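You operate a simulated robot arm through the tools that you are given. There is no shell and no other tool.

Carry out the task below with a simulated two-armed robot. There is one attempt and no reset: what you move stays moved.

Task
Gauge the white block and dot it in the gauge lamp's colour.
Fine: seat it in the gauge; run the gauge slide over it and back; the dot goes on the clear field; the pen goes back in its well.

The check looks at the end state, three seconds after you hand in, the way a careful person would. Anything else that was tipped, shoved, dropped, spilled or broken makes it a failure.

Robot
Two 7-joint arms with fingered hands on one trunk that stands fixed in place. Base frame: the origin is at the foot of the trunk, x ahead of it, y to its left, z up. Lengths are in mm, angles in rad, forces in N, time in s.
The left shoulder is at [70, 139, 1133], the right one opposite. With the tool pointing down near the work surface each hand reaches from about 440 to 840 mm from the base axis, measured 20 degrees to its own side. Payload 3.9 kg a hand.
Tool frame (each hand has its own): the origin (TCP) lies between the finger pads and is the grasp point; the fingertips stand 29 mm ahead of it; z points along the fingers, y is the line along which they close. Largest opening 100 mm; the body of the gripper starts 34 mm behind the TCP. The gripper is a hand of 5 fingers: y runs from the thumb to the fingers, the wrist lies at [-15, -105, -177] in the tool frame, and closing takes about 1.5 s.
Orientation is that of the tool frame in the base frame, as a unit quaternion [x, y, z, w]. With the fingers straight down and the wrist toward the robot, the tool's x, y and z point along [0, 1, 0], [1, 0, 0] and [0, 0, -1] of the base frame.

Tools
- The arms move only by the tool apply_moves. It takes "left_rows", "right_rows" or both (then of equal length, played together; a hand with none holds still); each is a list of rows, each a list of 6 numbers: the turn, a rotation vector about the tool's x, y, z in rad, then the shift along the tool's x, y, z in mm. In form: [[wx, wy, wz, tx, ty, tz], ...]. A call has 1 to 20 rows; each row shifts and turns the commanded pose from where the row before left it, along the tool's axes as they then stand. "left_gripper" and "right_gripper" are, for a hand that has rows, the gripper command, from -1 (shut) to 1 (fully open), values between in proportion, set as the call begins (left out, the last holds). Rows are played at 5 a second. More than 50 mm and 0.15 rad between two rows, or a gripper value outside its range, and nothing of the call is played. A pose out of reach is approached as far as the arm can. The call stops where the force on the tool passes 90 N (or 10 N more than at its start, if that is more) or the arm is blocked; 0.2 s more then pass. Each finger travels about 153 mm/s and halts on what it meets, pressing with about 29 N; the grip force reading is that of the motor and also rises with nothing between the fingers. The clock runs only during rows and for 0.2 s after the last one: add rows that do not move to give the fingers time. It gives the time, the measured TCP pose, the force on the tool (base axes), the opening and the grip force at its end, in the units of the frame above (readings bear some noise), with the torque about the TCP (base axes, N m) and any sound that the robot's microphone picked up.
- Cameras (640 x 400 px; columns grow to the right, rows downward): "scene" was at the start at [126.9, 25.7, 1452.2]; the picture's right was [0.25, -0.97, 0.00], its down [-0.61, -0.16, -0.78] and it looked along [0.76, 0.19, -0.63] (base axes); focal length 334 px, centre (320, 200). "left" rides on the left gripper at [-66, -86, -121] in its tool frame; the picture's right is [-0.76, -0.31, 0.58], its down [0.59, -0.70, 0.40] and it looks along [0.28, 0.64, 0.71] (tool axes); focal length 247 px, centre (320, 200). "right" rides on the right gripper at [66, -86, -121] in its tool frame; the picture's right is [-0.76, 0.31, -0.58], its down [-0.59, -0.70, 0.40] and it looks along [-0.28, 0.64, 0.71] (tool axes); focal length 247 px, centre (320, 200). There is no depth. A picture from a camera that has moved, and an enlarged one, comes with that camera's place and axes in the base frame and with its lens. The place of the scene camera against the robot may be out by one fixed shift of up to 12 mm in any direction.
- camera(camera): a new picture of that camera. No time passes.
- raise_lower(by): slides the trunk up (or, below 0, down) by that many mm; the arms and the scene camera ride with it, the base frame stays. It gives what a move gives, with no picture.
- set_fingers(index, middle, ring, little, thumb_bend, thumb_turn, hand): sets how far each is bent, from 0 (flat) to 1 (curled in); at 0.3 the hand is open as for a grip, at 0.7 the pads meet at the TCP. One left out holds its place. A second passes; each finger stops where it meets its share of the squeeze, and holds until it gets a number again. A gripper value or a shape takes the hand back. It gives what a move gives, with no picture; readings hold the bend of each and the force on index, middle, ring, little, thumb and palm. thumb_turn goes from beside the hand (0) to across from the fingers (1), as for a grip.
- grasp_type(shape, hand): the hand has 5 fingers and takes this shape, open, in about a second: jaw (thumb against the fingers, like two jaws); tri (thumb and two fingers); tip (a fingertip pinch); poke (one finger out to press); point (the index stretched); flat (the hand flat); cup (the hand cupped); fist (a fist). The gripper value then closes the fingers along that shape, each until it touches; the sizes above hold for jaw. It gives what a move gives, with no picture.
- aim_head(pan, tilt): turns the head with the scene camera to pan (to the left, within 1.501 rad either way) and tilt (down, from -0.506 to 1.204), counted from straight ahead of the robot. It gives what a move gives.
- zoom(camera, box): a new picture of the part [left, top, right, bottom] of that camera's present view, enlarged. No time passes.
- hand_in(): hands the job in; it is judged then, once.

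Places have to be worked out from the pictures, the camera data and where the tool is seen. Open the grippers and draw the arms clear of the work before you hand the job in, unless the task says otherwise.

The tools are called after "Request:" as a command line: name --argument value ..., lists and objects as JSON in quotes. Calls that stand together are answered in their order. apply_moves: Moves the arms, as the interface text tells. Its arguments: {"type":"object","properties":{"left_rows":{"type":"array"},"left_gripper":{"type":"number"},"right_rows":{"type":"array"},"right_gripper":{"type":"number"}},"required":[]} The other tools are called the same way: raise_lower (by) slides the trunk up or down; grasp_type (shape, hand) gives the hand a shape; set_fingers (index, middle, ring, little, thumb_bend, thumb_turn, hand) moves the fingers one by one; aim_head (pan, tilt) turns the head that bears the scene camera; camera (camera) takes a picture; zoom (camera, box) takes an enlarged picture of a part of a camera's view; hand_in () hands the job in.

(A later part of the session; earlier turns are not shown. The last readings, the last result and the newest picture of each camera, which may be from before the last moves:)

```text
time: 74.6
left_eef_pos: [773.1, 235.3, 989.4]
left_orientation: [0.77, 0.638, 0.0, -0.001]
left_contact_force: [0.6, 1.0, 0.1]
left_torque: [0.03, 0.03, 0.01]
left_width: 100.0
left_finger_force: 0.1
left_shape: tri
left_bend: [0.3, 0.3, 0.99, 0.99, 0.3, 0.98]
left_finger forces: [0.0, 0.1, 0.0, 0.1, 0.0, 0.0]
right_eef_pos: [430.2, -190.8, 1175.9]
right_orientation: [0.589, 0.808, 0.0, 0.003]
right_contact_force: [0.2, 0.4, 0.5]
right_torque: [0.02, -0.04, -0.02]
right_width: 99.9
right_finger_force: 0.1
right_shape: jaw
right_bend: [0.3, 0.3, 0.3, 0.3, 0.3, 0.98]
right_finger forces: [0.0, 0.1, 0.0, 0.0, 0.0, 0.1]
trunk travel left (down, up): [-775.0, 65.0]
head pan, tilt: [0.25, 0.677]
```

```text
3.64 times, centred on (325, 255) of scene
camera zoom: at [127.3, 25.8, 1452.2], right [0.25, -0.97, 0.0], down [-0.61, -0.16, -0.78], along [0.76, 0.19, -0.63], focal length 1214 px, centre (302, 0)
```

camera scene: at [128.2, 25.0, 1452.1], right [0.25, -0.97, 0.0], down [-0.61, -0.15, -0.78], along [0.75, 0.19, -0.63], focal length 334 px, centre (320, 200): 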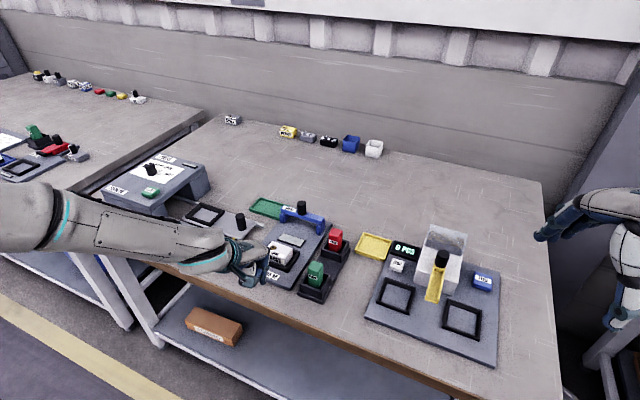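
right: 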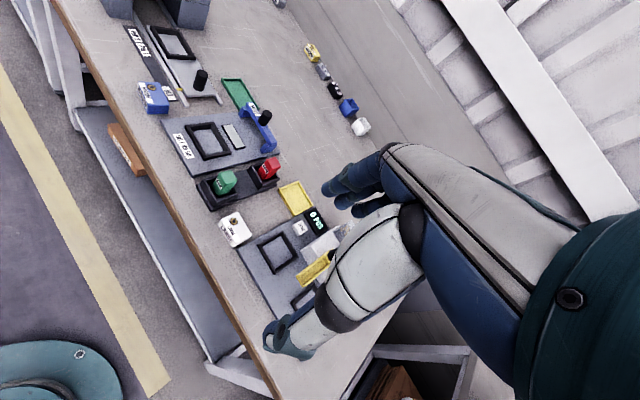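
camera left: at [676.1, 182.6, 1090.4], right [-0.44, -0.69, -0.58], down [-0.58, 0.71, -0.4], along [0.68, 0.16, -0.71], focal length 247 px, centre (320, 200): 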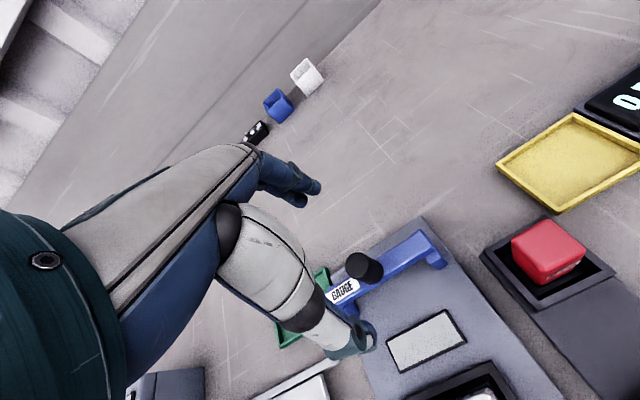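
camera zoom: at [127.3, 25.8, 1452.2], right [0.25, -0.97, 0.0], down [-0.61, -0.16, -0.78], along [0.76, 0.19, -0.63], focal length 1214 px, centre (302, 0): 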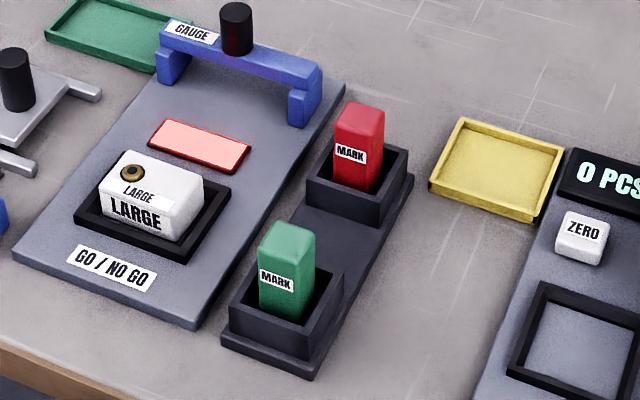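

The slide is home, the lamp shows red, so the red pen is the one. I zoom on the red pen in its well to learn its size and pose.

Request:
zoom --camera "scene" --box '[318, 222, 358, 267]'

Request:
zoom --camera "right" --box '[185, 70, 245, 125]'

Request:
zoom --camera "right" --box '[130, 70, 250, 150]'

```text
8.89 times, centred on (338, 244) of scene
camera zoom: at [127.3, 25.8, 1452.2], right [0.25, -0.97, 0.0], down [-0.61, -0.16, -0.78], along [0.76, 0.19, -0.63], focal length 2968 px, centre (160, -196)
```

zoom: 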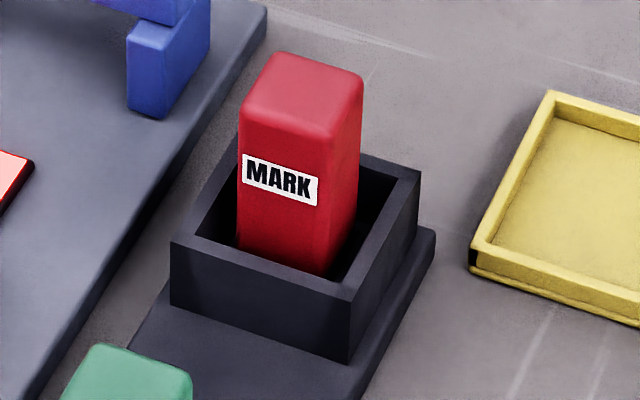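

```text
7.27 times, centred on (215, 98) of right
camera zoom: at [327.9, -153.6, 1296.2], right [0.52, -0.63, 0.58], down [-0.49, -0.78, -0.4], along [0.7, -0.07, -0.71], focal length 1796 px, centre (1084, 946)
```

zoom: 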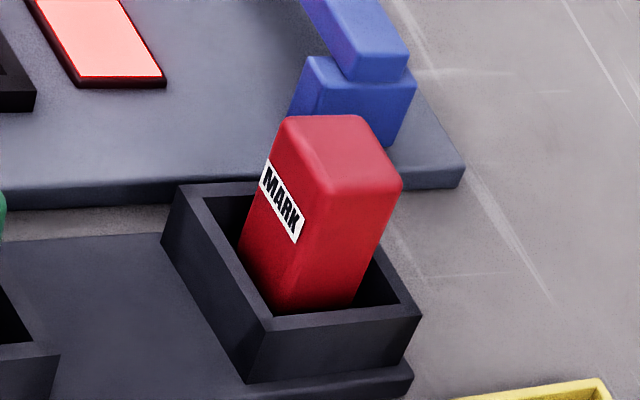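

```text
5.00 times, centred on (190, 110) of right
camera zoom: at [327.9, -153.6, 1296.2], right [0.52, -0.63, 0.58], down [-0.49, -0.78, -0.4], along [0.7, -0.07, -0.71], focal length 1235 px, centre (970, 650)
```

zoom: 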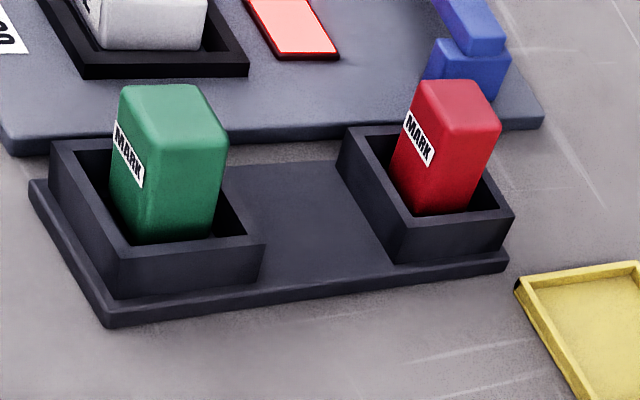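

The red pen stands near (701, 128), top at about z 885, about 26×23 mm, in a well whose rim is at about z 841. I move the open hand over it at about z 985 and look straight on with the left camera.

Request:
apply_moves --left_rows '[[0, 0, 0, -30.3, -12.7, 0], [0, 0, 0, -30.3, -12.7, 0], [0, 0, 0, -30.4, -12.7, 0], [0, 0, 0, -30.4, -12.8, 0], [0, 0, 0.025, 0, 0, 0], [0, 0, 0, 0, 0, 0]]'

Request:
camera --camera "left"

Request:
zoom --camera "left" --box '[300, 190, 460, 320]'

Request:
zoom --camera "scene" --box '[290, 170, 390, 280]'

```text
time: 76.0
left_eef_pos: [700.2, 124.6, 987.4]
left_orientation: [0.778, 0.628, 0.002, 0.001]
left_contact_force: [0.1, -0.9, -0.2]
left_torque: [0.01, 0.0, 0.02]
left_width: 99.8
left_finger_force: 0.1
left_shape: tri
left_bend: [0.3, 0.3, 0.99, 0.99, 0.3, 0.98]
left_finger forces: [0.0, 0.0, 0.1, 0.0, 0.0, 0.0]
right_eef_pos: [429.0, -191.2, 1175.2]
right_orientation: [0.589, 0.808, 0.001, 0.002]
right_contact_force: [0.6, -0.1, 0.4]
right_torque: [0.0, 0.02, -0.02]
right_width: 99.7
right_finger_force: 0.1
right_shape: jaw
right_bend: [0.3, 0.3, 0.3, 0.3, 0.3, 0.98]
right_finger forces: [0.1, 0.1, 0.0, 0.1, 0.0, 0.0]
trunk travel left (down, up): [-775.0, 65.0]
head pan, tilt: [0.25, 0.677]
```

```text
taken
camera left: at [603.2, 80.1, 1108.6], right [-0.46, -0.67, -0.58], down [-0.56, 0.73, -0.4], along [0.69, 0.14, -0.71], focal length 247 px, centre (320, 200)
```

left: 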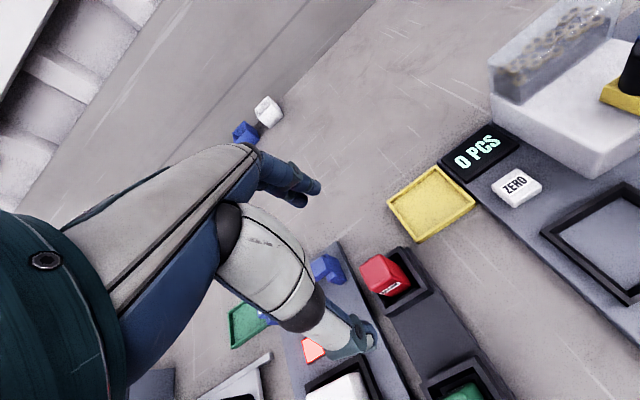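

```text
3.08 times, centred on (380, 255) of left
camera zoom: at [603.2, 80.1, 1108.6], right [-0.46, -0.67, -0.58], down [-0.56, 0.73, -0.4], along [0.69, 0.14, -0.71], focal length 760 px, centre (135, 31)
```

zoom: 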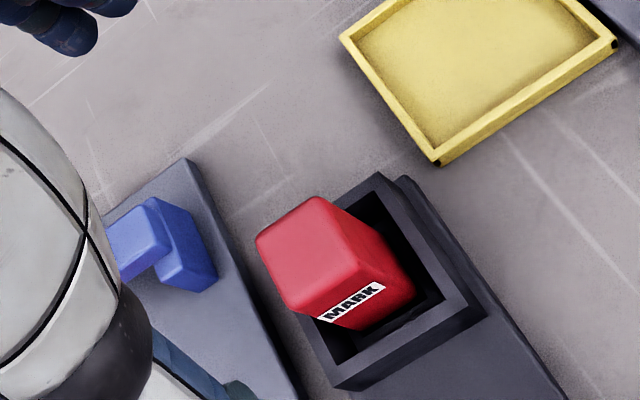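

```text
3.64 times, centred on (340, 225) of scene
camera zoom: at [126.7, 25.2, 1452.3], right [0.25, -0.97, 0.0], down [-0.61, -0.15, -0.78], along [0.76, 0.19, -0.63], focal length 1214 px, centre (247, 109)
```

zoom: 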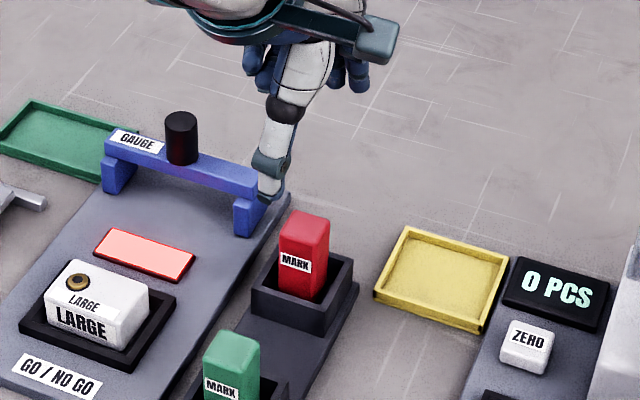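

The pen's top is within about 2 mm of the TCP line. I trim the yaw and position and descend to z about 892, straddling the pen.

Request:
apply_moves --left_rows '[[0, 0, -0.03, -3.9, -0.8, 0], [0, 0, 0, 0, 0, 40], [0, 0, 0, 0, 0, 35], [0, 0, 0, 0, 0, 20], [0, 0, 0, 0, 0, 0]]'

Request:
zoom --camera "left" --box '[250, 160, 430, 340]'

Request:
zoom --camera "right" --box '[150, 30, 290, 140]'

Request:
zoom --camera "scene" --box '[300, 190, 380, 270]'

```text
time: 77.2
left_eef_pos: [698.1, 123.2, 892.4]
left_orientation: [0.769, 0.639, 0.001, 0.0]
left_contact_force: [0.0, 0.5, 0.6]
left_torque: [0.0, 0.0, 0.0]
left_width: 100.0
left_finger_force: 0.1
left_shape: tri
left_bend: [0.3, 0.3, 0.99, 0.99, 0.3, 0.98]
left_finger forces: [0.0, 0.0, 0.0, 0.0, 0.1, 0.0]
right_eef_pos: [429.0, -190.8, 1176.5]
right_orientation: [0.59, 0.808, 0.001, 0.003]
right_contact_force: [-0.8, 0.7, 0.3]
right_torque: [0.01, 0.01, 0.01]
right_width: 99.8
right_finger_force: 0.0
right_shape: jaw
right_bend: [0.3, 0.3, 0.3, 0.3, 0.3, 0.98]
right_finger forces: [0.1, 0.0, 0.0, 0.1, 0.0, 0.0]
trunk travel left (down, up): [-775.0, 65.0]
head pan, tilt: [0.25, 0.677]
```

```text
2.22 times, centred on (340, 250) of left
camera zoom: at [602.3, 75.6, 1012.7], right [-0.44, -0.69, -0.58], down [-0.58, 0.71, -0.4], along [0.68, 0.16, -0.71], focal length 549 px, centre (276, 89)
```

zoom: 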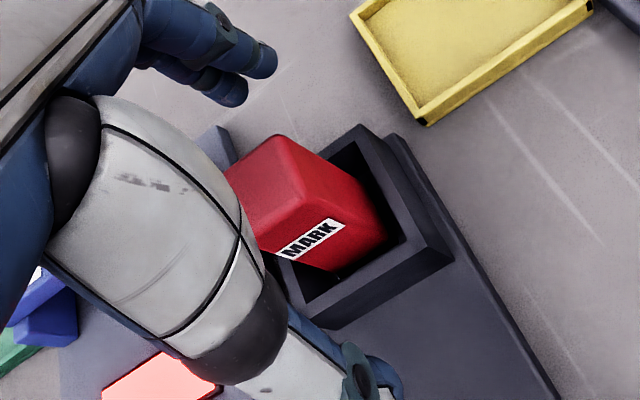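

```text
3.64 times, centred on (220, 85) of right
camera zoom: at [327.6, -153.7, 1296.3], right [0.52, -0.63, 0.58], down [-0.49, -0.78, -0.4], along [0.7, -0.07, -0.71], focal length 898 px, centre (684, 618)
```

zoom: 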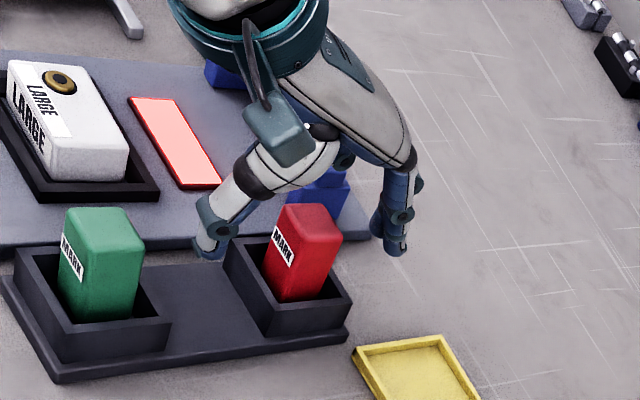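

```text
5.00 times, centred on (340, 230) of scene
camera zoom: at [127.0, 25.7, 1452.2], right [0.25, -0.97, 0.0], down [-0.61, -0.16, -0.78], along [0.76, 0.19, -0.63], focal length 1669 px, centre (220, 50)
```

zoom: 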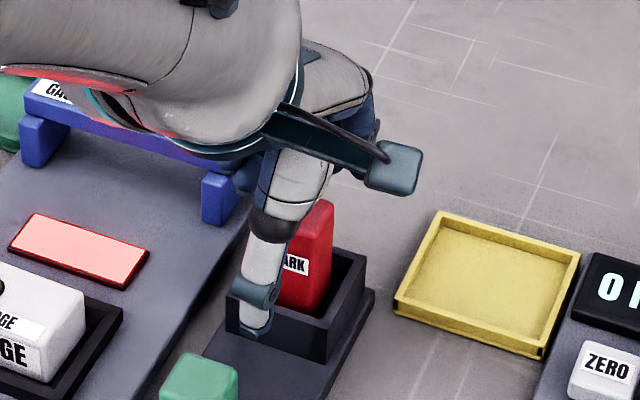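

The pen is centred between thumb and fingers within about 1–2 mm. I lower 14 mm to z about 878, keeping the fingertips about 8 mm above the well's rim, and close.

Request:
apply_moves --left_rows '[[0, 0, 0, -1, 0.5, 7], [0, 0, 0, 0, 0, 7], [0, 0, 0, 0, 0, 0]]'

Request:
apply_moves --left_rows '[[0, 0, 0, 0, 0, 0], [0, 0, 0, 0, 0, 0], [0, 0, 0, 0, 0, 0], [0, 0, 0, 0, 0, 0], [0, 0, 0, 0, 0, 0], [0, 0, 0, 0, 0, 0], [0, 0, 0, 0, 0, 0], [0, 0, 0, 0, 0, 0]]' --left_gripper -1

Request:
zoom --camera "left" --box '[250, 160, 430, 340]'

Request:
zoom --camera "right" --box '[150, 30, 290, 140]'

Request:
zoom --camera "scene" --box '[300, 190, 380, 270]'

```text
time: 78.0
left_eef_pos: [698.8, 123.1, 881.0]
left_orientation: [0.769, 0.639, 0.001, 0.0]
left_contact_force: [-0.6, -0.1, 0.0]
left_torque: [0.02, -0.03, -0.02]
left_width: 99.8
left_finger_force: 0.1
left_shape: tri
left_bend: [0.3, 0.3, 0.99, 0.99, 0.3, 0.98]
left_finger forces: [0.1, 0.0, 0.1, 0.0, 0.1, 0.0]
right_eef_pos: [429.2, -190.8, 1175.4]
right_orientation: [0.59, 0.808, 0.001, 0.003]
right_contact_force: [0.4, 0.2, 0.3]
right_torque: [-0.02, 0.04, 0.0]
right_width: 99.6
right_finger_force: 0.1
right_shape: jaw
right_bend: [0.3, 0.3, 0.3, 0.3, 0.3, 0.98]
right_finger forces: [0.0, 0.1, 0.0, 0.0, 0.0, 0.0]
trunk travel left (down, up): [-775.0, 65.0]
head pan, tilt: [0.25, 0.677]
```

```text
time: 79.8
left_eef_pos: [699.6, 120.7, 877.8]
left_orientation: [0.768, 0.64, 0.001, 0.0]
left_contact_force: [1.0, -1.0, -0.6]
left_torque: [-0.05, -0.06, -0.03]
left_width: 22.0
left_finger_force: 28.6
left_shape: tri
left_bend: [0.73, 0.57, 1.0, 1.0, 0.49, 1.0]
left_finger forces: [12.1, 13.6, 0.0, 0.0, 25.8, 0.1]
right_eef_pos: [430.5, -190.8, 1174.9]
right_orientation: [0.589, 0.808, 0.001, 0.002]
right_contact_force: [0.4, -0.1, -0.4]
right_torque: [0.04, -0.03, -0.02]
right_width: 99.6
right_finger_force: 0.1
right_shape: jaw
right_bend: [0.3, 0.3, 0.3, 0.3, 0.3, 0.98]
right_finger forces: [0.0, 0.0, 0.1, 0.0, 0.0, 0.0]
trunk travel left (down, up): [-775.0, 65.0]
head pan, tilt: [0.25, 0.677]
```

```text
2.22 times, centred on (340, 250) of left
camera zoom: at [603.3, 73.9, 999.7], right [-0.44, -0.69, -0.58], down [-0.58, 0.71, -0.4], along [0.68, 0.16, -0.71], focal length 549 px, centre (276, 89)
```

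zoom: 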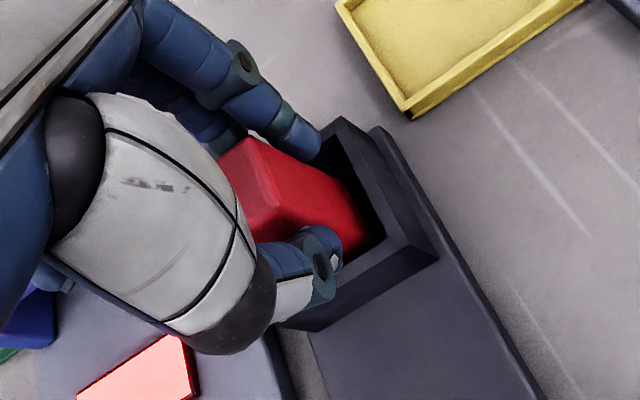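

```text
3.64 times, centred on (220, 85) of right
camera zoom: at [327.9, -153.8, 1296.2], right [0.52, -0.63, 0.58], down [-0.49, -0.78, -0.4], along [0.7, -0.07, -0.71], focal length 898 px, centre (684, 618)
```

zoom: 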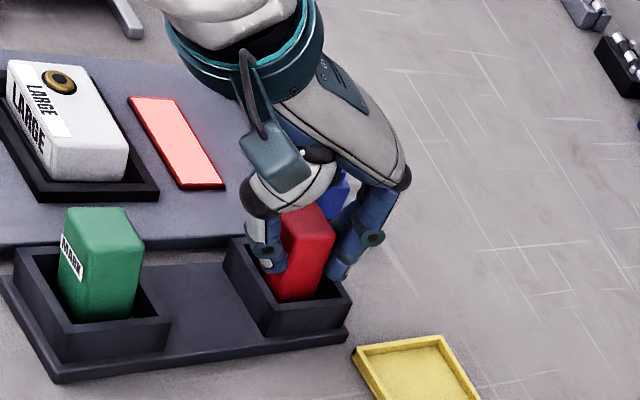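

```text
5.00 times, centred on (340, 230) of scene
camera zoom: at [127.3, 25.6, 1452.2], right [0.25, -0.97, 0.0], down [-0.61, -0.16, -0.78], along [0.76, 0.19, -0.63], focal length 1669 px, centre (220, 50)
```

zoom: 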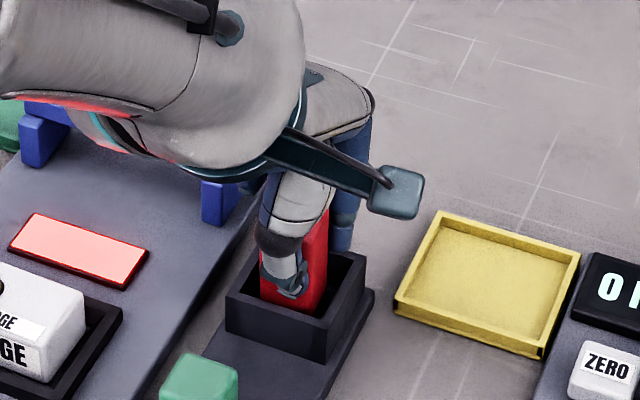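

The index finger slipped round the pen's right rear corner, so the pen sits about 5 mm further left in the hand than estimated. I open, shift 6 mm to the left and grip again.

Request:
apply_moves --left_rows '[[0, 0, 0, 0, 0, 0], [0, 0, 0, 0, 0, 0], [0, 0, 0, 0, 0, 0], [0, 0, 0, 0, 0, 0], [0, 0, 0, 0, 0, 0], [0, 0, 0, 6, 0, 0], [0, 0, 0, 0, 0, 0]]' --left_gripper 1

Request:
zoom --camera "left" --box '[250, 160, 430, 340]'

Request:
zoom --camera "right" --box '[150, 30, 290, 140]'

```text
time: 81.4
left_eef_pos: [699.8, 126.2, 880.2]
left_orientation: [0.769, 0.64, 0.002, 0.0]
left_contact_force: [0.6, -0.7, 0.9]
left_torque: [0.04, 0.01, 0.01]
left_width: 99.9
left_finger_force: 0.0
left_shape: tri
left_bend: [0.3, 0.3, 0.99, 1.0, 0.3, 0.98]
left_finger forces: [0.0, 0.0, 0.0, 0.0, 0.0, 0.0]
right_eef_pos: [429.7, -191.1, 1175.3]
right_orientation: [0.589, 0.808, 0.001, 0.002]
right_contact_force: [-0.1, 0.1, 0.5]
right_torque: [-0.03, 0.01, 0.0]
right_width: 99.9
right_finger_force: 0.0
right_shape: jaw
right_bend: [0.3, 0.3, 0.3, 0.3, 0.3, 0.98]
right_finger forces: [0.1, 0.1, 0.1, 0.1, 0.1, 0.0]
trunk travel left (down, up): [-775.0, 65.0]
head pan, tilt: [0.25, 0.677]
```

```text
2.22 times, centred on (340, 250) of left
camera zoom: at [604.2, 79.3, 999.7], right [-0.44, -0.69, -0.58], down [-0.58, 0.71, -0.4], along [0.68, 0.16, -0.71], focal length 549 px, centre (276, 89)
```

zoom: 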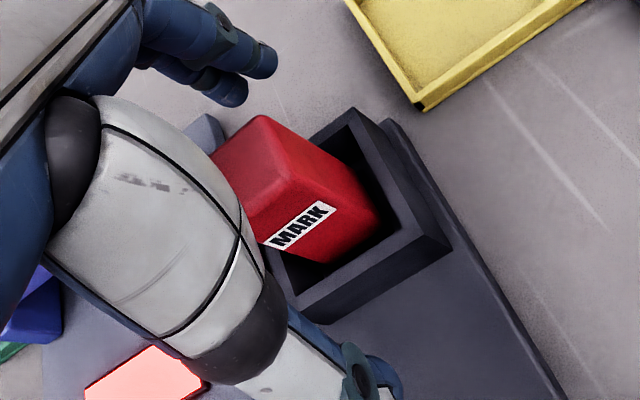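

```text
3.64 times, centred on (220, 85) of right
camera zoom: at [327.5, -154.0, 1296.2], right [0.52, -0.63, 0.58], down [-0.49, -0.78, -0.4], along [0.7, -0.07, -0.71], focal length 898 px, centre (684, 618)
```

zoom: 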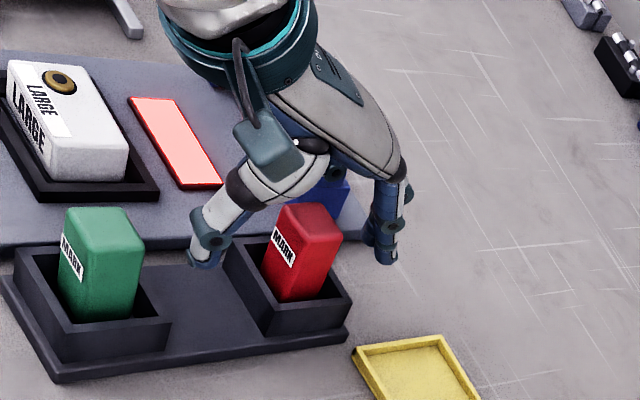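

The pen is still upright in its well and its right face is now well outside the index finger's line. I close again.

Request:
apply_moves --left_rows '[[0, 0, 0, 0, 0, 0], [0, 0, 0, 0, 0, 0], [0, 0, 0, 0, 0, 0], [0, 0, 0, 0, 0, 0], [0, 0, 0, 0, 0, 0], [0, 0, 0, 0, 0, 0], [0, 0, 0, 0, 0, 0], [0, 0, 0, 0, 0, 0]]' --left_gripper -1

Request:
zoom --camera "left" --box '[250, 160, 430, 340]'

Request:
zoom --camera "right" --box '[150, 30, 290, 140]'

```text
time: 83.2
left_eef_pos: [700.5, 126.8, 879.9]
left_orientation: [0.768, 0.64, 0.001, 0.0]
left_contact_force: [1.1, -0.1, 0.0]
left_torque: [0.02, -0.02, -0.02]
left_width: 22.1
left_finger_force: 29.4
left_shape: tri
left_bend: [0.56, 0.57, 1.0, 1.0, 0.5, 1.0]
left_finger forces: [13.8, 13.2, 0.1, 0.1, 26.0, 0.1]
right_eef_pos: [430.7, -190.4, 1175.3]
right_orientation: [0.589, 0.808, 0.0, 0.002]
right_contact_force: [1.1, 0.8, 0.9]
right_torque: [0.02, 0.0, 0.02]
right_width: 99.9
right_finger_force: 0.1
right_shape: jaw
right_bend: [0.3, 0.3, 0.3, 0.3, 0.3, 0.98]
right_finger forces: [0.1, 0.2, 0.0, 0.0, 0.0, 0.1]
trunk travel left (down, up): [-775.0, 65.0]
head pan, tilt: [0.25, 0.677]
```

```text
2.22 times, centred on (340, 250) of left
camera zoom: at [604.4, 79.6, 999.5], right [-0.44, -0.69, -0.58], down [-0.58, 0.71, -0.4], along [0.68, 0.16, -0.71], focal length 549 px, centre (276, 89)
```

zoom: 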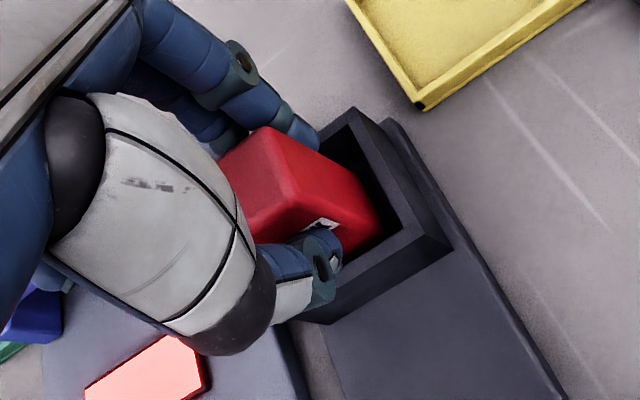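

```text
3.64 times, centred on (220, 85) of right
camera zoom: at [327.9, -153.8, 1296.2], right [0.52, -0.63, 0.58], down [-0.49, -0.78, -0.4], along [0.7, -0.07, -0.71], focal length 898 px, centre (684, 618)
```

zoom: 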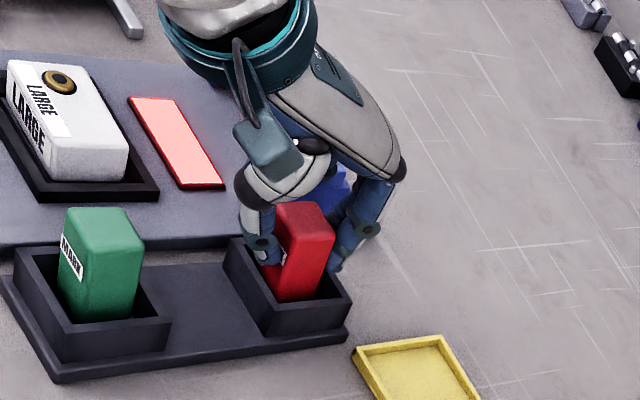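

The pen is now held squarely (14, 13 and 26 N); this pose is my reference for putting it back. I lift it straight up by 80 mm and look at its lower end.

Request:
apply_moves --left_rows '[[0, 0, 0, 0, 0, -10], [0, 0, 0, 0, 0, -20], [0, 0, 0, 0, 0, -25], [0, 0, 0, 0, 0, -25], [0, 0, 0, 0, 0, 0]]'

Request:
zoom --camera "left" --box '[250, 160, 430, 340]'

Request:
zoom --camera "right" --box '[150, 0, 290, 110]'

Request:
zoom --camera "scene" --box '[290, 180, 380, 270]'

```text
time: 84.4
left_eef_pos: [699.2, 125.7, 958.9]
left_orientation: [0.769, 0.639, 0.001, -0.001]
left_contact_force: [0.0, 0.3, 0.1]
left_torque: [-0.04, 0.0, 0.0]
left_width: 21.8
left_finger_force: 29.1
left_shape: tri
left_bend: [0.73, 0.57, 1.0, 1.0, 0.5, 1.0]
left_finger forces: [13.6, 13.0, 0.1, 0.0, 26.6, 0.1]
right_eef_pos: [430.7, -190.3, 1174.8]
right_orientation: [0.589, 0.808, 0.0, 0.002]
right_contact_force: [0.9, 1.2, -0.5]
right_torque: [0.0, 0.03, 0.01]
right_width: 99.6
right_finger_force: 0.0
right_shape: jaw
right_bend: [0.3, 0.3, 0.3, 0.3, 0.3, 0.98]
right_finger forces: [0.0, 0.0, 0.0, 0.0, 0.0, 0.0]
trunk travel left (down, up): [-775.0, 65.0]
head pan, tilt: [0.25, 0.677]
```

```text
2.22 times, centred on (340, 250) of left
camera zoom: at [604.1, 77.3, 1079.8], right [-0.44, -0.69, -0.58], down [-0.58, 0.71, -0.4], along [0.68, 0.16, -0.71], focal length 549 px, centre (276, 89)
```

zoom: 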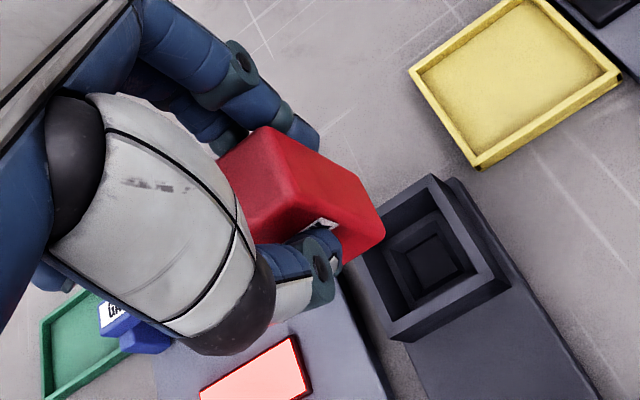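

```text
3.64 times, centred on (220, 55) of right
camera zoom: at [328.2, -153.7, 1296.1], right [0.52, -0.63, 0.58], down [-0.49, -0.78, -0.4], along [0.7, -0.07, -0.71], focal length 898 px, centre (684, 727)
```

zoom: 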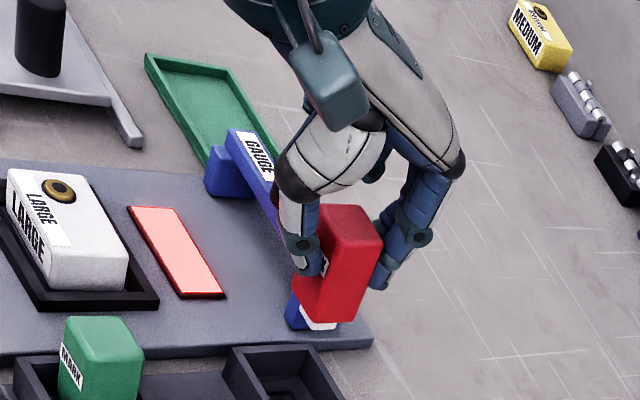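

```text
4.44 times, centred on (335, 225) of scene
camera zoom: at [127.6, 25.7, 1452.2], right [0.25, -0.97, 0.0], down [-0.61, -0.16, -0.78], along [0.76, 0.19, -0.63], focal length 1484 px, centre (253, 89)
```

zoom: 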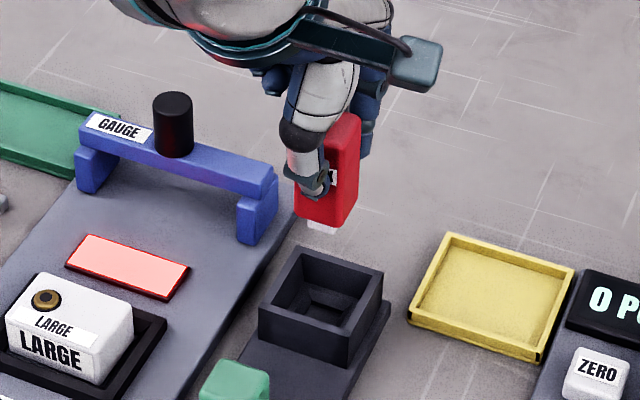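

The pen comes out cleanly and shows a small white nib underneath. I zoom in to find the nib's place and check whether the pen hangs straight.

Request:
zoom --camera "scene" --box '[320, 195, 360, 240]'

Request:
zoom --camera "right" --box '[205, 35, 255, 80]'

Request:
zoom --camera "left" --box '[305, 205, 395, 285]'

```text
8.89 times, centred on (340, 218) of scene
camera zoom: at [127.6, 25.7, 1452.2], right [0.25, -0.97, 0.0], down [-0.61, -0.16, -0.78], along [0.76, 0.19, -0.63], focal length 2968 px, centre (142, 44)
```

zoom: 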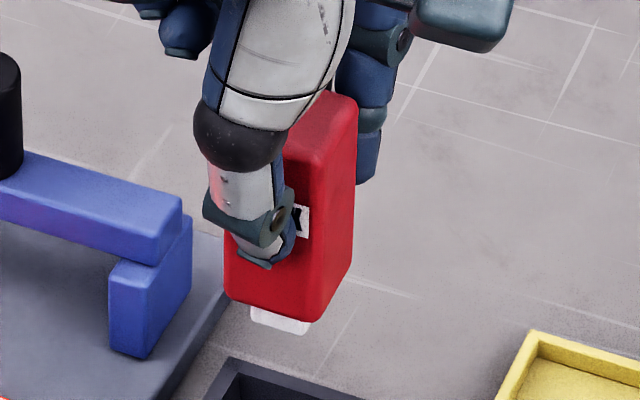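

```text
8.89 times, centred on (230, 58) of right
camera zoom: at [328.2, -153.7, 1296.1], right [0.52, -0.63, 0.58], down [-0.49, -0.78, -0.4], along [0.7, -0.07, -0.71], focal length 2195 px, centre (1120, 1467)
```

zoom: 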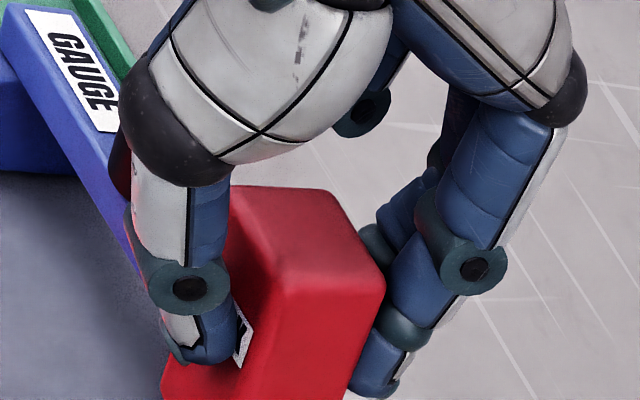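

```text
5.00 times, centred on (350, 245) of left
camera zoom: at [604.1, 77.3, 1079.8], right [-0.44, -0.69, -0.58], down [-0.58, 0.71, -0.4], along [0.68, 0.16, -0.71], focal length 1235 px, centre (170, -25)
```

zoom: 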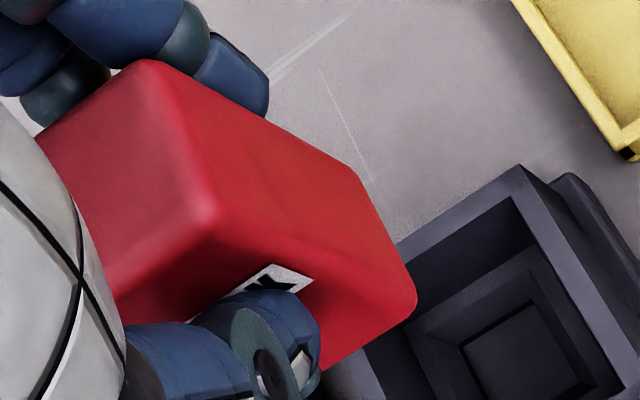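

The pen hangs straight: body centre about 1 mm and 3 mm off the TCP, body bottom about 48 mm and the nib about 53 mm below it. I carry it at this height to above the block's clear back-right field, near (655, 244).

Request:
apply_moves --left_rows '[[0, 0, 0, 27.2, -15.5, 0], [0, 0, 0, 27.2, -15.5, 0], [0, 0, 0, 27.2, -15.5, 0], [0, 0, 0, 27.2, -15.6, 0], [0, 0, 0, 0, 0, 0]]'

Request:
zoom --camera "left" --box '[270, 170, 430, 300]'

Request:
zoom --camera "scene" --box '[245, 195, 325, 275]'

Request:
zoom --camera "right" --box '[105, 0, 205, 90]'

```text
time: 85.6
left_eef_pos: [659.4, 244.3, 959.7]
left_orientation: [0.768, 0.64, 0.001, 0.0]
left_contact_force: [-0.1, -0.5, -0.3]
left_torque: [0.04, 0.01, 0.02]
left_width: 21.9
left_finger_force: 29.0
left_shape: tri
left_bend: [0.73, 0.57, 1.0, 1.0, 0.5, 1.0]
left_finger forces: [13.5, 13.1, 0.1, 0.0, 26.8, 0.0]
right_eef_pos: [431.0, -191.5, 1174.8]
right_orientation: [0.59, 0.808, 0.0, 0.002]
right_contact_force: [0.7, -0.7, 0.6]
right_torque: [0.02, 0.03, 0.02]
right_width: 99.9
right_finger_force: 0.1
right_shape: jaw
right_bend: [0.3, 0.3, 0.3, 0.3, 0.3, 0.98]
right_finger forces: [0.0, 0.0, 0.1, 0.0, 0.0, 0.1]
trunk travel left (down, up): [-775.0, 65.0]
head pan, tilt: [0.25, 0.677]
```

```text
3.08 times, centred on (350, 235) of left
camera zoom: at [563.3, 197.6, 1080.0], right [-0.44, -0.69, -0.58], down [-0.58, 0.71, -0.4], along [0.68, 0.16, -0.71], focal length 760 px, centre (228, 92)
```

zoom: 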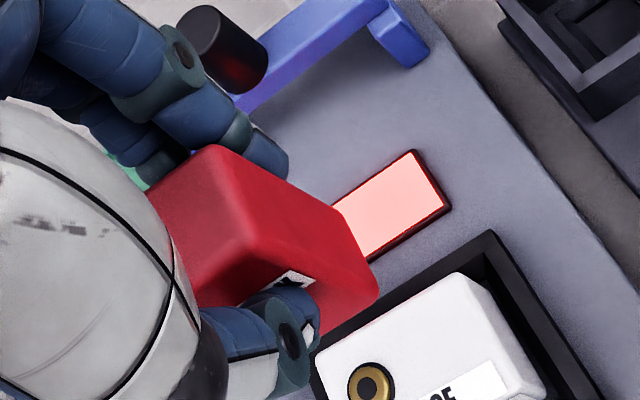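

```text
5.00 times, centred on (285, 235) of scene
camera zoom: at [127.5, 24.6, 1452.2], right [0.25, -0.97, 0.0], down [-0.61, -0.15, -0.78], along [0.76, 0.19, -0.63], focal length 1669 px, centre (495, 25)
```

zoom: 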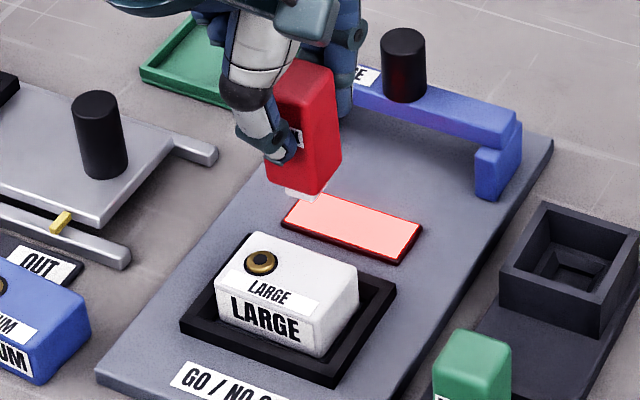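

```text
4.44 times, centred on (155, 45) of right
camera zoom: at [328.1, -154.7, 1296.0], right [0.52, -0.63, 0.58], down [-0.49, -0.78, -0.4], along [0.7, -0.07, -0.71], focal length 1098 px, centre (1053, 889)
```

zoom: 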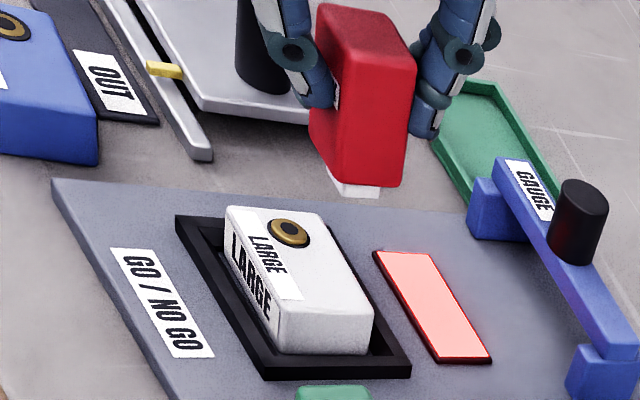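

The nib is visible below the pen. I zoom in on it and on the block to aim at the clear field.

Request:
zoom --camera "right" --box '[135, 25, 185, 85]'

Request:
zoom --camera "scene" --box '[264, 218, 304, 268]'

```text
6.67 times, centred on (160, 55) of right
camera zoom: at [328.1, -154.7, 1296.0], right [0.52, -0.63, 0.58], down [-0.49, -0.78, -0.4], along [0.7, -0.07, -0.71], focal length 1646 px, centre (1387, 1167)
```

zoom: 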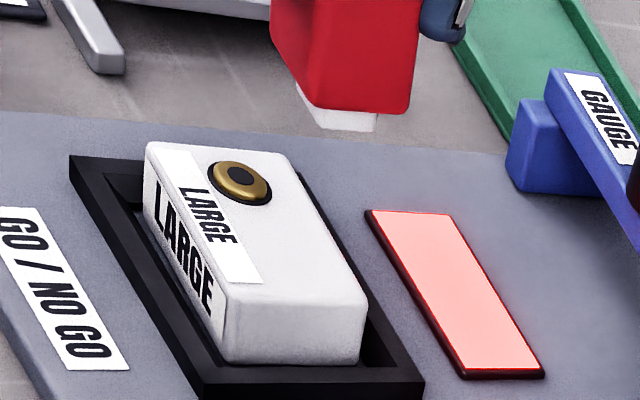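

```text
8.00 times, centred on (284, 243) of scene
camera zoom: at [127.5, 24.6, 1452.2], right [0.25, -0.97, 0.0], down [-0.61, -0.15, -0.78], along [0.76, 0.19, -0.63], focal length 2671 px, centre (608, -144)
```

zoom: 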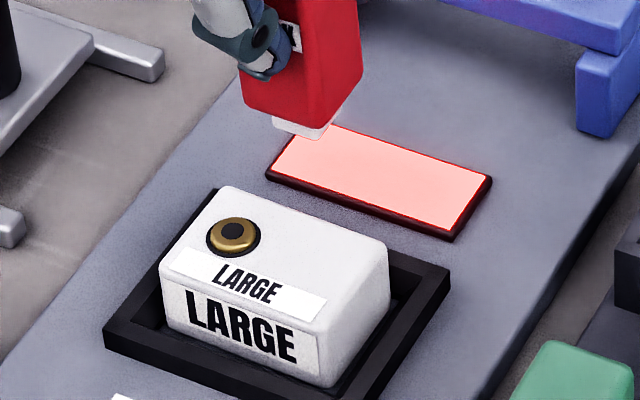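

All views agree that the nib is aimed about 7 mm back and 14 mm right of the block's centre, in the middle of the clear field. I lower 45 mm first and check the gap.

Request:
apply_moves --left_rows '[[0, 0, 0, 0, 0, 20], [0, 0, 0, 0, 0, 15], [0, 0, 0, 0, 0, 10], [0, 0, 0, 0, 0, 0]]'

Request:
zoom --camera "right" --box '[125, 25, 185, 85]'

Request:
zoom --camera "scene" --box '[262, 225, 302, 275]'

```text
time: 86.6
left_eef_pos: [658.4, 244.3, 913.3]
left_orientation: [0.769, 0.639, 0.001, 0.001]
left_contact_force: [0.1, -0.1, -0.3]
left_torque: [0.03, -0.02, 0.0]
left_width: 22.0
left_finger_force: 28.5
left_shape: tri
left_bend: [0.73, 0.57, 1.0, 1.0, 0.5, 1.0]
left_finger forces: [13.6, 13.1, 0.1, 0.0, 26.6, 0.1]
right_eef_pos: [430.0, -193.2, 1175.9]
right_orientation: [0.589, 0.808, 0.0, 0.002]
right_contact_force: [-0.1, -0.2, 0.3]
right_torque: [0.01, 0.02, -0.01]
right_width: 99.7
right_finger_force: 0.1
right_shape: jaw
right_bend: [0.3, 0.3, 0.3, 0.3, 0.3, 0.98]
right_finger forces: [0.0, 0.0, 0.1, 0.1, 0.0, 0.0]
trunk travel left (down, up): [-775.0, 65.0]
head pan, tilt: [0.25, 0.677]
```

```text
6.67 times, centred on (155, 55) of right
camera zoom: at [327.7, -153.8, 1296.2], right [0.52, -0.63, 0.58], down [-0.49, -0.78, -0.4], along [0.7, -0.07, -0.71], focal length 1646 px, centre (1420, 1167)
```

zoom: 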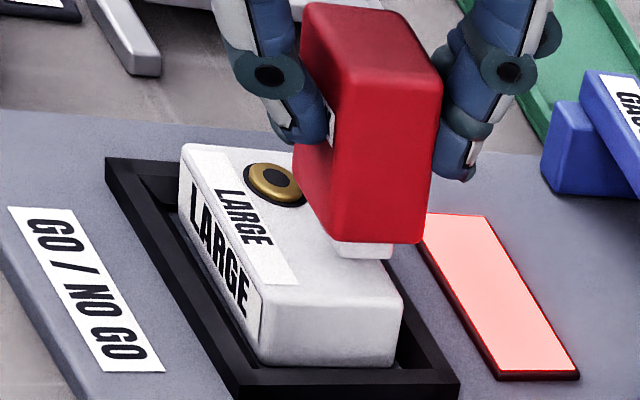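

```text
8.00 times, centred on (282, 250) of scene
camera zoom: at [127.1, 25.6, 1452.2], right [0.25, -0.97, 0.0], down [-0.61, -0.16, -0.78], along [0.76, 0.19, -0.63], focal length 2671 px, centre (624, -200)
```

zoom: 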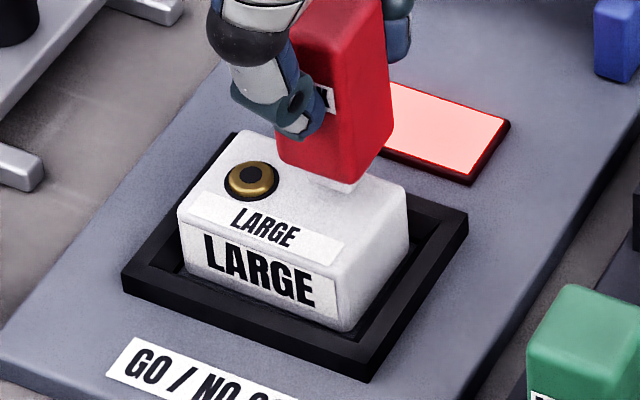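

The nib hovers about 10 mm above the clear field, well behind the label and right of the bush. I lower in small steps, watching for contact.

Request:
apply_moves --left_rows '[[0, 0, 0, 0, 0, 3], [0, 0, 0, 0, 0, 0]]'

Request:
apply_moves --left_rows '[[0, 0, 0, 0, 0, 3], [0, 0, 0, 0, 0, 0]]'

Request:
zoom --camera "right" --box '[125, 25, 185, 85]'

Request:
zoom --camera "scene" --box '[262, 225, 302, 275]'

```text
time: 87.2
left_eef_pos: [659.1, 243.7, 911.3]
left_orientation: [0.769, 0.639, 0.002, 0.0]
left_contact_force: [0.1, 0.1, -0.6]
left_torque: [0.0, -0.01, -0.01]
left_width: 22.1
left_finger_force: 29.2
left_shape: tri
left_bend: [0.73, 0.57, 1.0, 1.0, 0.5, 1.0]
left_finger forces: [13.6, 13.0, 0.0, 0.0, 26.6, 0.0]
right_eef_pos: [430.4, -190.6, 1176.1]
right_orientation: [0.59, 0.808, 0.0, 0.002]
right_contact_force: [-0.4, 0.1, 0.4]
right_torque: [-0.03, 0.0, 0.02]
right_width: 100.0
right_finger_force: 0.1
right_shape: jaw
right_bend: [0.3, 0.3, 0.3, 0.3, 0.3, 0.98]
right_finger forces: [0.0, 0.1, 0.0, 0.1, 0.0, 0.0]
trunk travel left (down, up): [-775.0, 65.0]
head pan, tilt: [0.25, 0.677]
```

```text
time: 87.8
left_eef_pos: [659.2, 244.9, 909.4]
left_orientation: [0.769, 0.64, 0.001, 0.0]
left_contact_force: [0.7, -0.1, 0.8]
left_torque: [-0.04, -0.02, 0.04]
left_width: 22.0
left_finger_force: 29.2
left_shape: tri
left_bend: [0.73, 0.57, 1.0, 1.0, 0.49, 1.0]
left_finger forces: [13.8, 13.3, 0.0, 0.0, 27.0, 0.0]
right_eef_pos: [429.2, -191.5, 1175.6]
right_orientation: [0.589, 0.808, 0.0, 0.002]
right_contact_force: [0.6, -0.3, 0.4]
right_torque: [-0.01, 0.03, -0.03]
right_width: 99.9
right_finger_force: 0.0
right_shape: jaw
right_bend: [0.3, 0.3, 0.3, 0.3, 0.3, 0.98]
right_finger forces: [0.0, 0.1, 0.1, 0.1, 0.0, 0.0]
trunk travel left (down, up): [-775.0, 65.0]
head pan, tilt: [0.25, 0.677]
```

```text
6.67 times, centred on (155, 55) of right
camera zoom: at [327.3, -153.9, 1296.4], right [0.52, -0.63, 0.58], down [-0.49, -0.78, -0.4], along [0.7, -0.07, -0.71], focal length 1646 px, centre (1420, 1167)
```

zoom: 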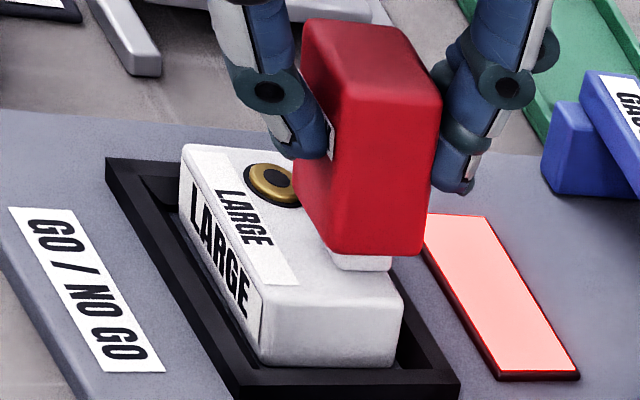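

```text
8.00 times, centred on (282, 250) of scene
camera zoom: at [126.7, 25.5, 1452.3], right [0.25, -0.97, 0.0], down [-0.61, -0.16, -0.78], along [0.76, 0.19, -0.63], focal length 2671 px, centre (624, -200)
```

zoom: 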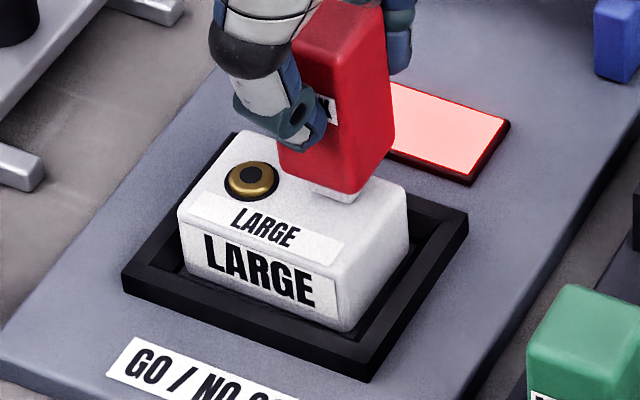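

The nib is nearly on the surface. I step down 1 mm at a time.

Request:
apply_moves --left_rows '[[0, 0, 0, 0, 0, 1], [0, 0, 0, 0, 0, 0]]'

Request:
apply_moves --left_rows '[[0, 0, 0, 0, 0, 1], [0, 0, 0, 0, 0, 0]]'

```text
time: 88.4
left_eef_pos: [659.0, 244.4, 908.5]
left_orientation: [0.769, 0.639, 0.002, 0.001]
left_contact_force: [1.5, 1.5, 3.9]
left_torque: [0.03, -0.05, 0.01]
left_width: 22.1
left_finger_force: 28.9
left_shape: tri
left_bend: [0.73, 0.57, 1.0, 1.0, 0.49, 1.0]
left_finger forces: [14.1, 14.0, 0.1, 0.0, 27.1, 0.1]
right_eef_pos: [429.5, -190.6, 1176.4]
right_orientation: [0.59, 0.807, 0.0, 0.003]
right_contact_force: [0.9, 0.6, -0.1]
right_torque: [0.01, -0.01, -0.01]
right_width: 99.9
right_finger_force: 0.0
right_shape: jaw
right_bend: [0.3, 0.3, 0.3, 0.3, 0.3, 0.98]
right_finger forces: [0.0, 0.0, 0.0, 0.1, 0.0, 0.0]
trunk travel left (down, up): [-775.0, 65.0]
head pan, tilt: [0.25, 0.677]
```

```text
time: 89.0
left_eef_pos: [658.4, 244.0, 908.6]
left_orientation: [0.769, 0.639, 0.002, 0.001]
left_contact_force: [0.8, 0.4, 7.5]
left_torque: [0.02, 0.0, -0.02]
left_width: 22.4
left_finger_force: 29.4
left_shape: tri
left_bend: [0.73, 0.57, 1.0, 1.0, 0.49, 1.0]
left_finger forces: [14.7, 14.8, 0.0, 0.0, 27.8, 0.0]
right_eef_pos: [430.2, -191.1, 1175.2]
right_orientation: [0.589, 0.808, 0.001, 0.002]
right_contact_force: [-0.2, -0.8, 0.2]
right_torque: [-0.01, 0.0, -0.03]
right_width: 99.8
right_finger_force: 0.1
right_shape: jaw
right_bend: [0.3, 0.3, 0.3, 0.3, 0.3, 0.98]
right_finger forces: [0.1, 0.0, 0.0, 0.0, 0.1, 0.1]
trunk travel left (down, up): [-775.0, 65.0]
head pan, tilt: [0.25, 0.677]
```

The nib presses the block with 7.5 N. I press 1 mm more for a clear dot, wait a moment, then lift straight up 40 mm and look.

Request:
apply_moves --left_rows '[[0, 0, 0, 0, 0, 1], [0, 0, 0, 0, 0, 0], [0, 0, 0, 0, 0, 0]]'

Request:
apply_moves --left_rows '[[0, 0, 0, 0, 0, -4], [0, 0, 0, 0, 0, -16], [0, 0, 0, 0, 0, -36], [0, 0, 0, 0, 0, 0]]'

Request:
zoom --camera "right" --box '[125, 25, 185, 85]'

Request:
zoom --camera "scene" --box '[262, 225, 302, 275]'

```text
time: 89.8
left_eef_pos: [657.3, 243.7, 908.3]
left_orientation: [0.769, 0.639, 0.003, 0.002]
left_contact_force: [3.8, 1.4, 14.6]
left_torque: [0.04, -0.1, 0.0]
left_width: 22.8
left_finger_force: 29.2
left_shape: tri
left_bend: [0.56, 0.57, 1.0, 1.0, 0.48, 1.0]
left_finger forces: [15.9, 16.6, 0.0, 0.0, 28.9, 0.0]
right_eef_pos: [429.1, -191.6, 1176.2]
right_orientation: [0.589, 0.808, 0.001, 0.004]
right_contact_force: [0.2, 0.0, 0.8]
right_torque: [0.02, 0.0, -0.05]
right_width: 99.9
right_finger_force: 0.1
right_shape: jaw
right_bend: [0.3, 0.3, 0.3, 0.3, 0.3, 0.98]
right_finger forces: [0.0, 0.0, 0.0, 0.0, 0.1, 0.0]
trunk travel left (down, up): [-775.0, 65.0]
head pan, tilt: [0.25, 0.677]
```

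```text
time: 90.8
left_eef_pos: [660.0, 245.0, 962.4]
left_orientation: [0.769, 0.639, 0.0, -0.001]
left_contact_force: [-0.2, 0.7, -2.0]
left_torque: [0.03, 0.02, -0.05]
left_width: 22.5
left_finger_force: 29.1
left_shape: tri
left_bend: [0.56, 0.57, 1.0, 1.0, 0.48, 1.0]
left_finger forces: [14.2, 14.4, 0.0, 0.1, 28.5, 0.1]
right_eef_pos: [429.3, -190.6, 1175.6]
right_orientation: [0.589, 0.808, 0.0, 0.002]
right_contact_force: [0.2, -0.1, 0.3]
right_torque: [-0.03, 0.01, -0.03]
right_width: 99.8
right_finger_force: 0.1
right_shape: jaw
right_bend: [0.3, 0.3, 0.3, 0.3, 0.3, 0.98]
right_finger forces: [0.0, 0.0, 0.1, 0.0, 0.1, 0.1]
trunk travel left (down, up): [-775.0, 65.0]
head pan, tilt: [0.25, 0.677]
```

```text
6.67 times, centred on (155, 55) of right
camera zoom: at [328.7, -153.3, 1296.0], right [0.52, -0.63, 0.58], down [-0.49, -0.78, -0.4], along [0.7, -0.07, -0.71], focal length 1646 px, centre (1420, 1167)
```

zoom: 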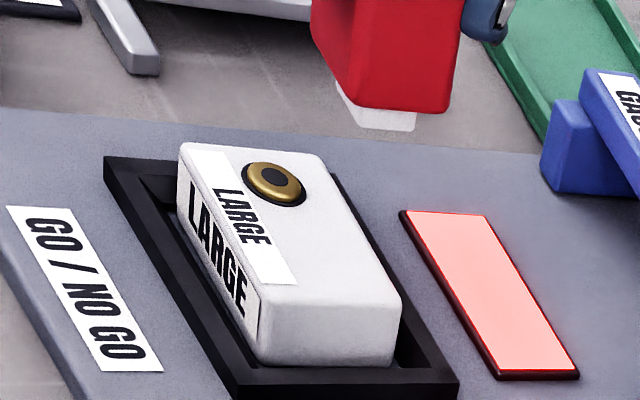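

```text
8.00 times, centred on (282, 250) of scene
camera zoom: at [128.2, 26.2, 1452.1], right [0.25, -0.97, 0.0], down [-0.61, -0.16, -0.78], along [0.75, 0.19, -0.63], focal length 2671 px, centre (624, -200)
```

zoom: 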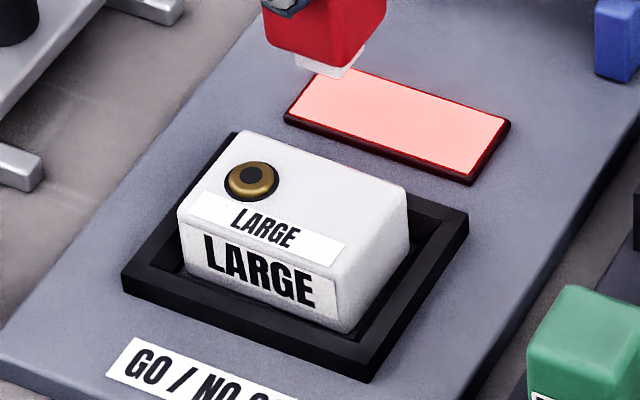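

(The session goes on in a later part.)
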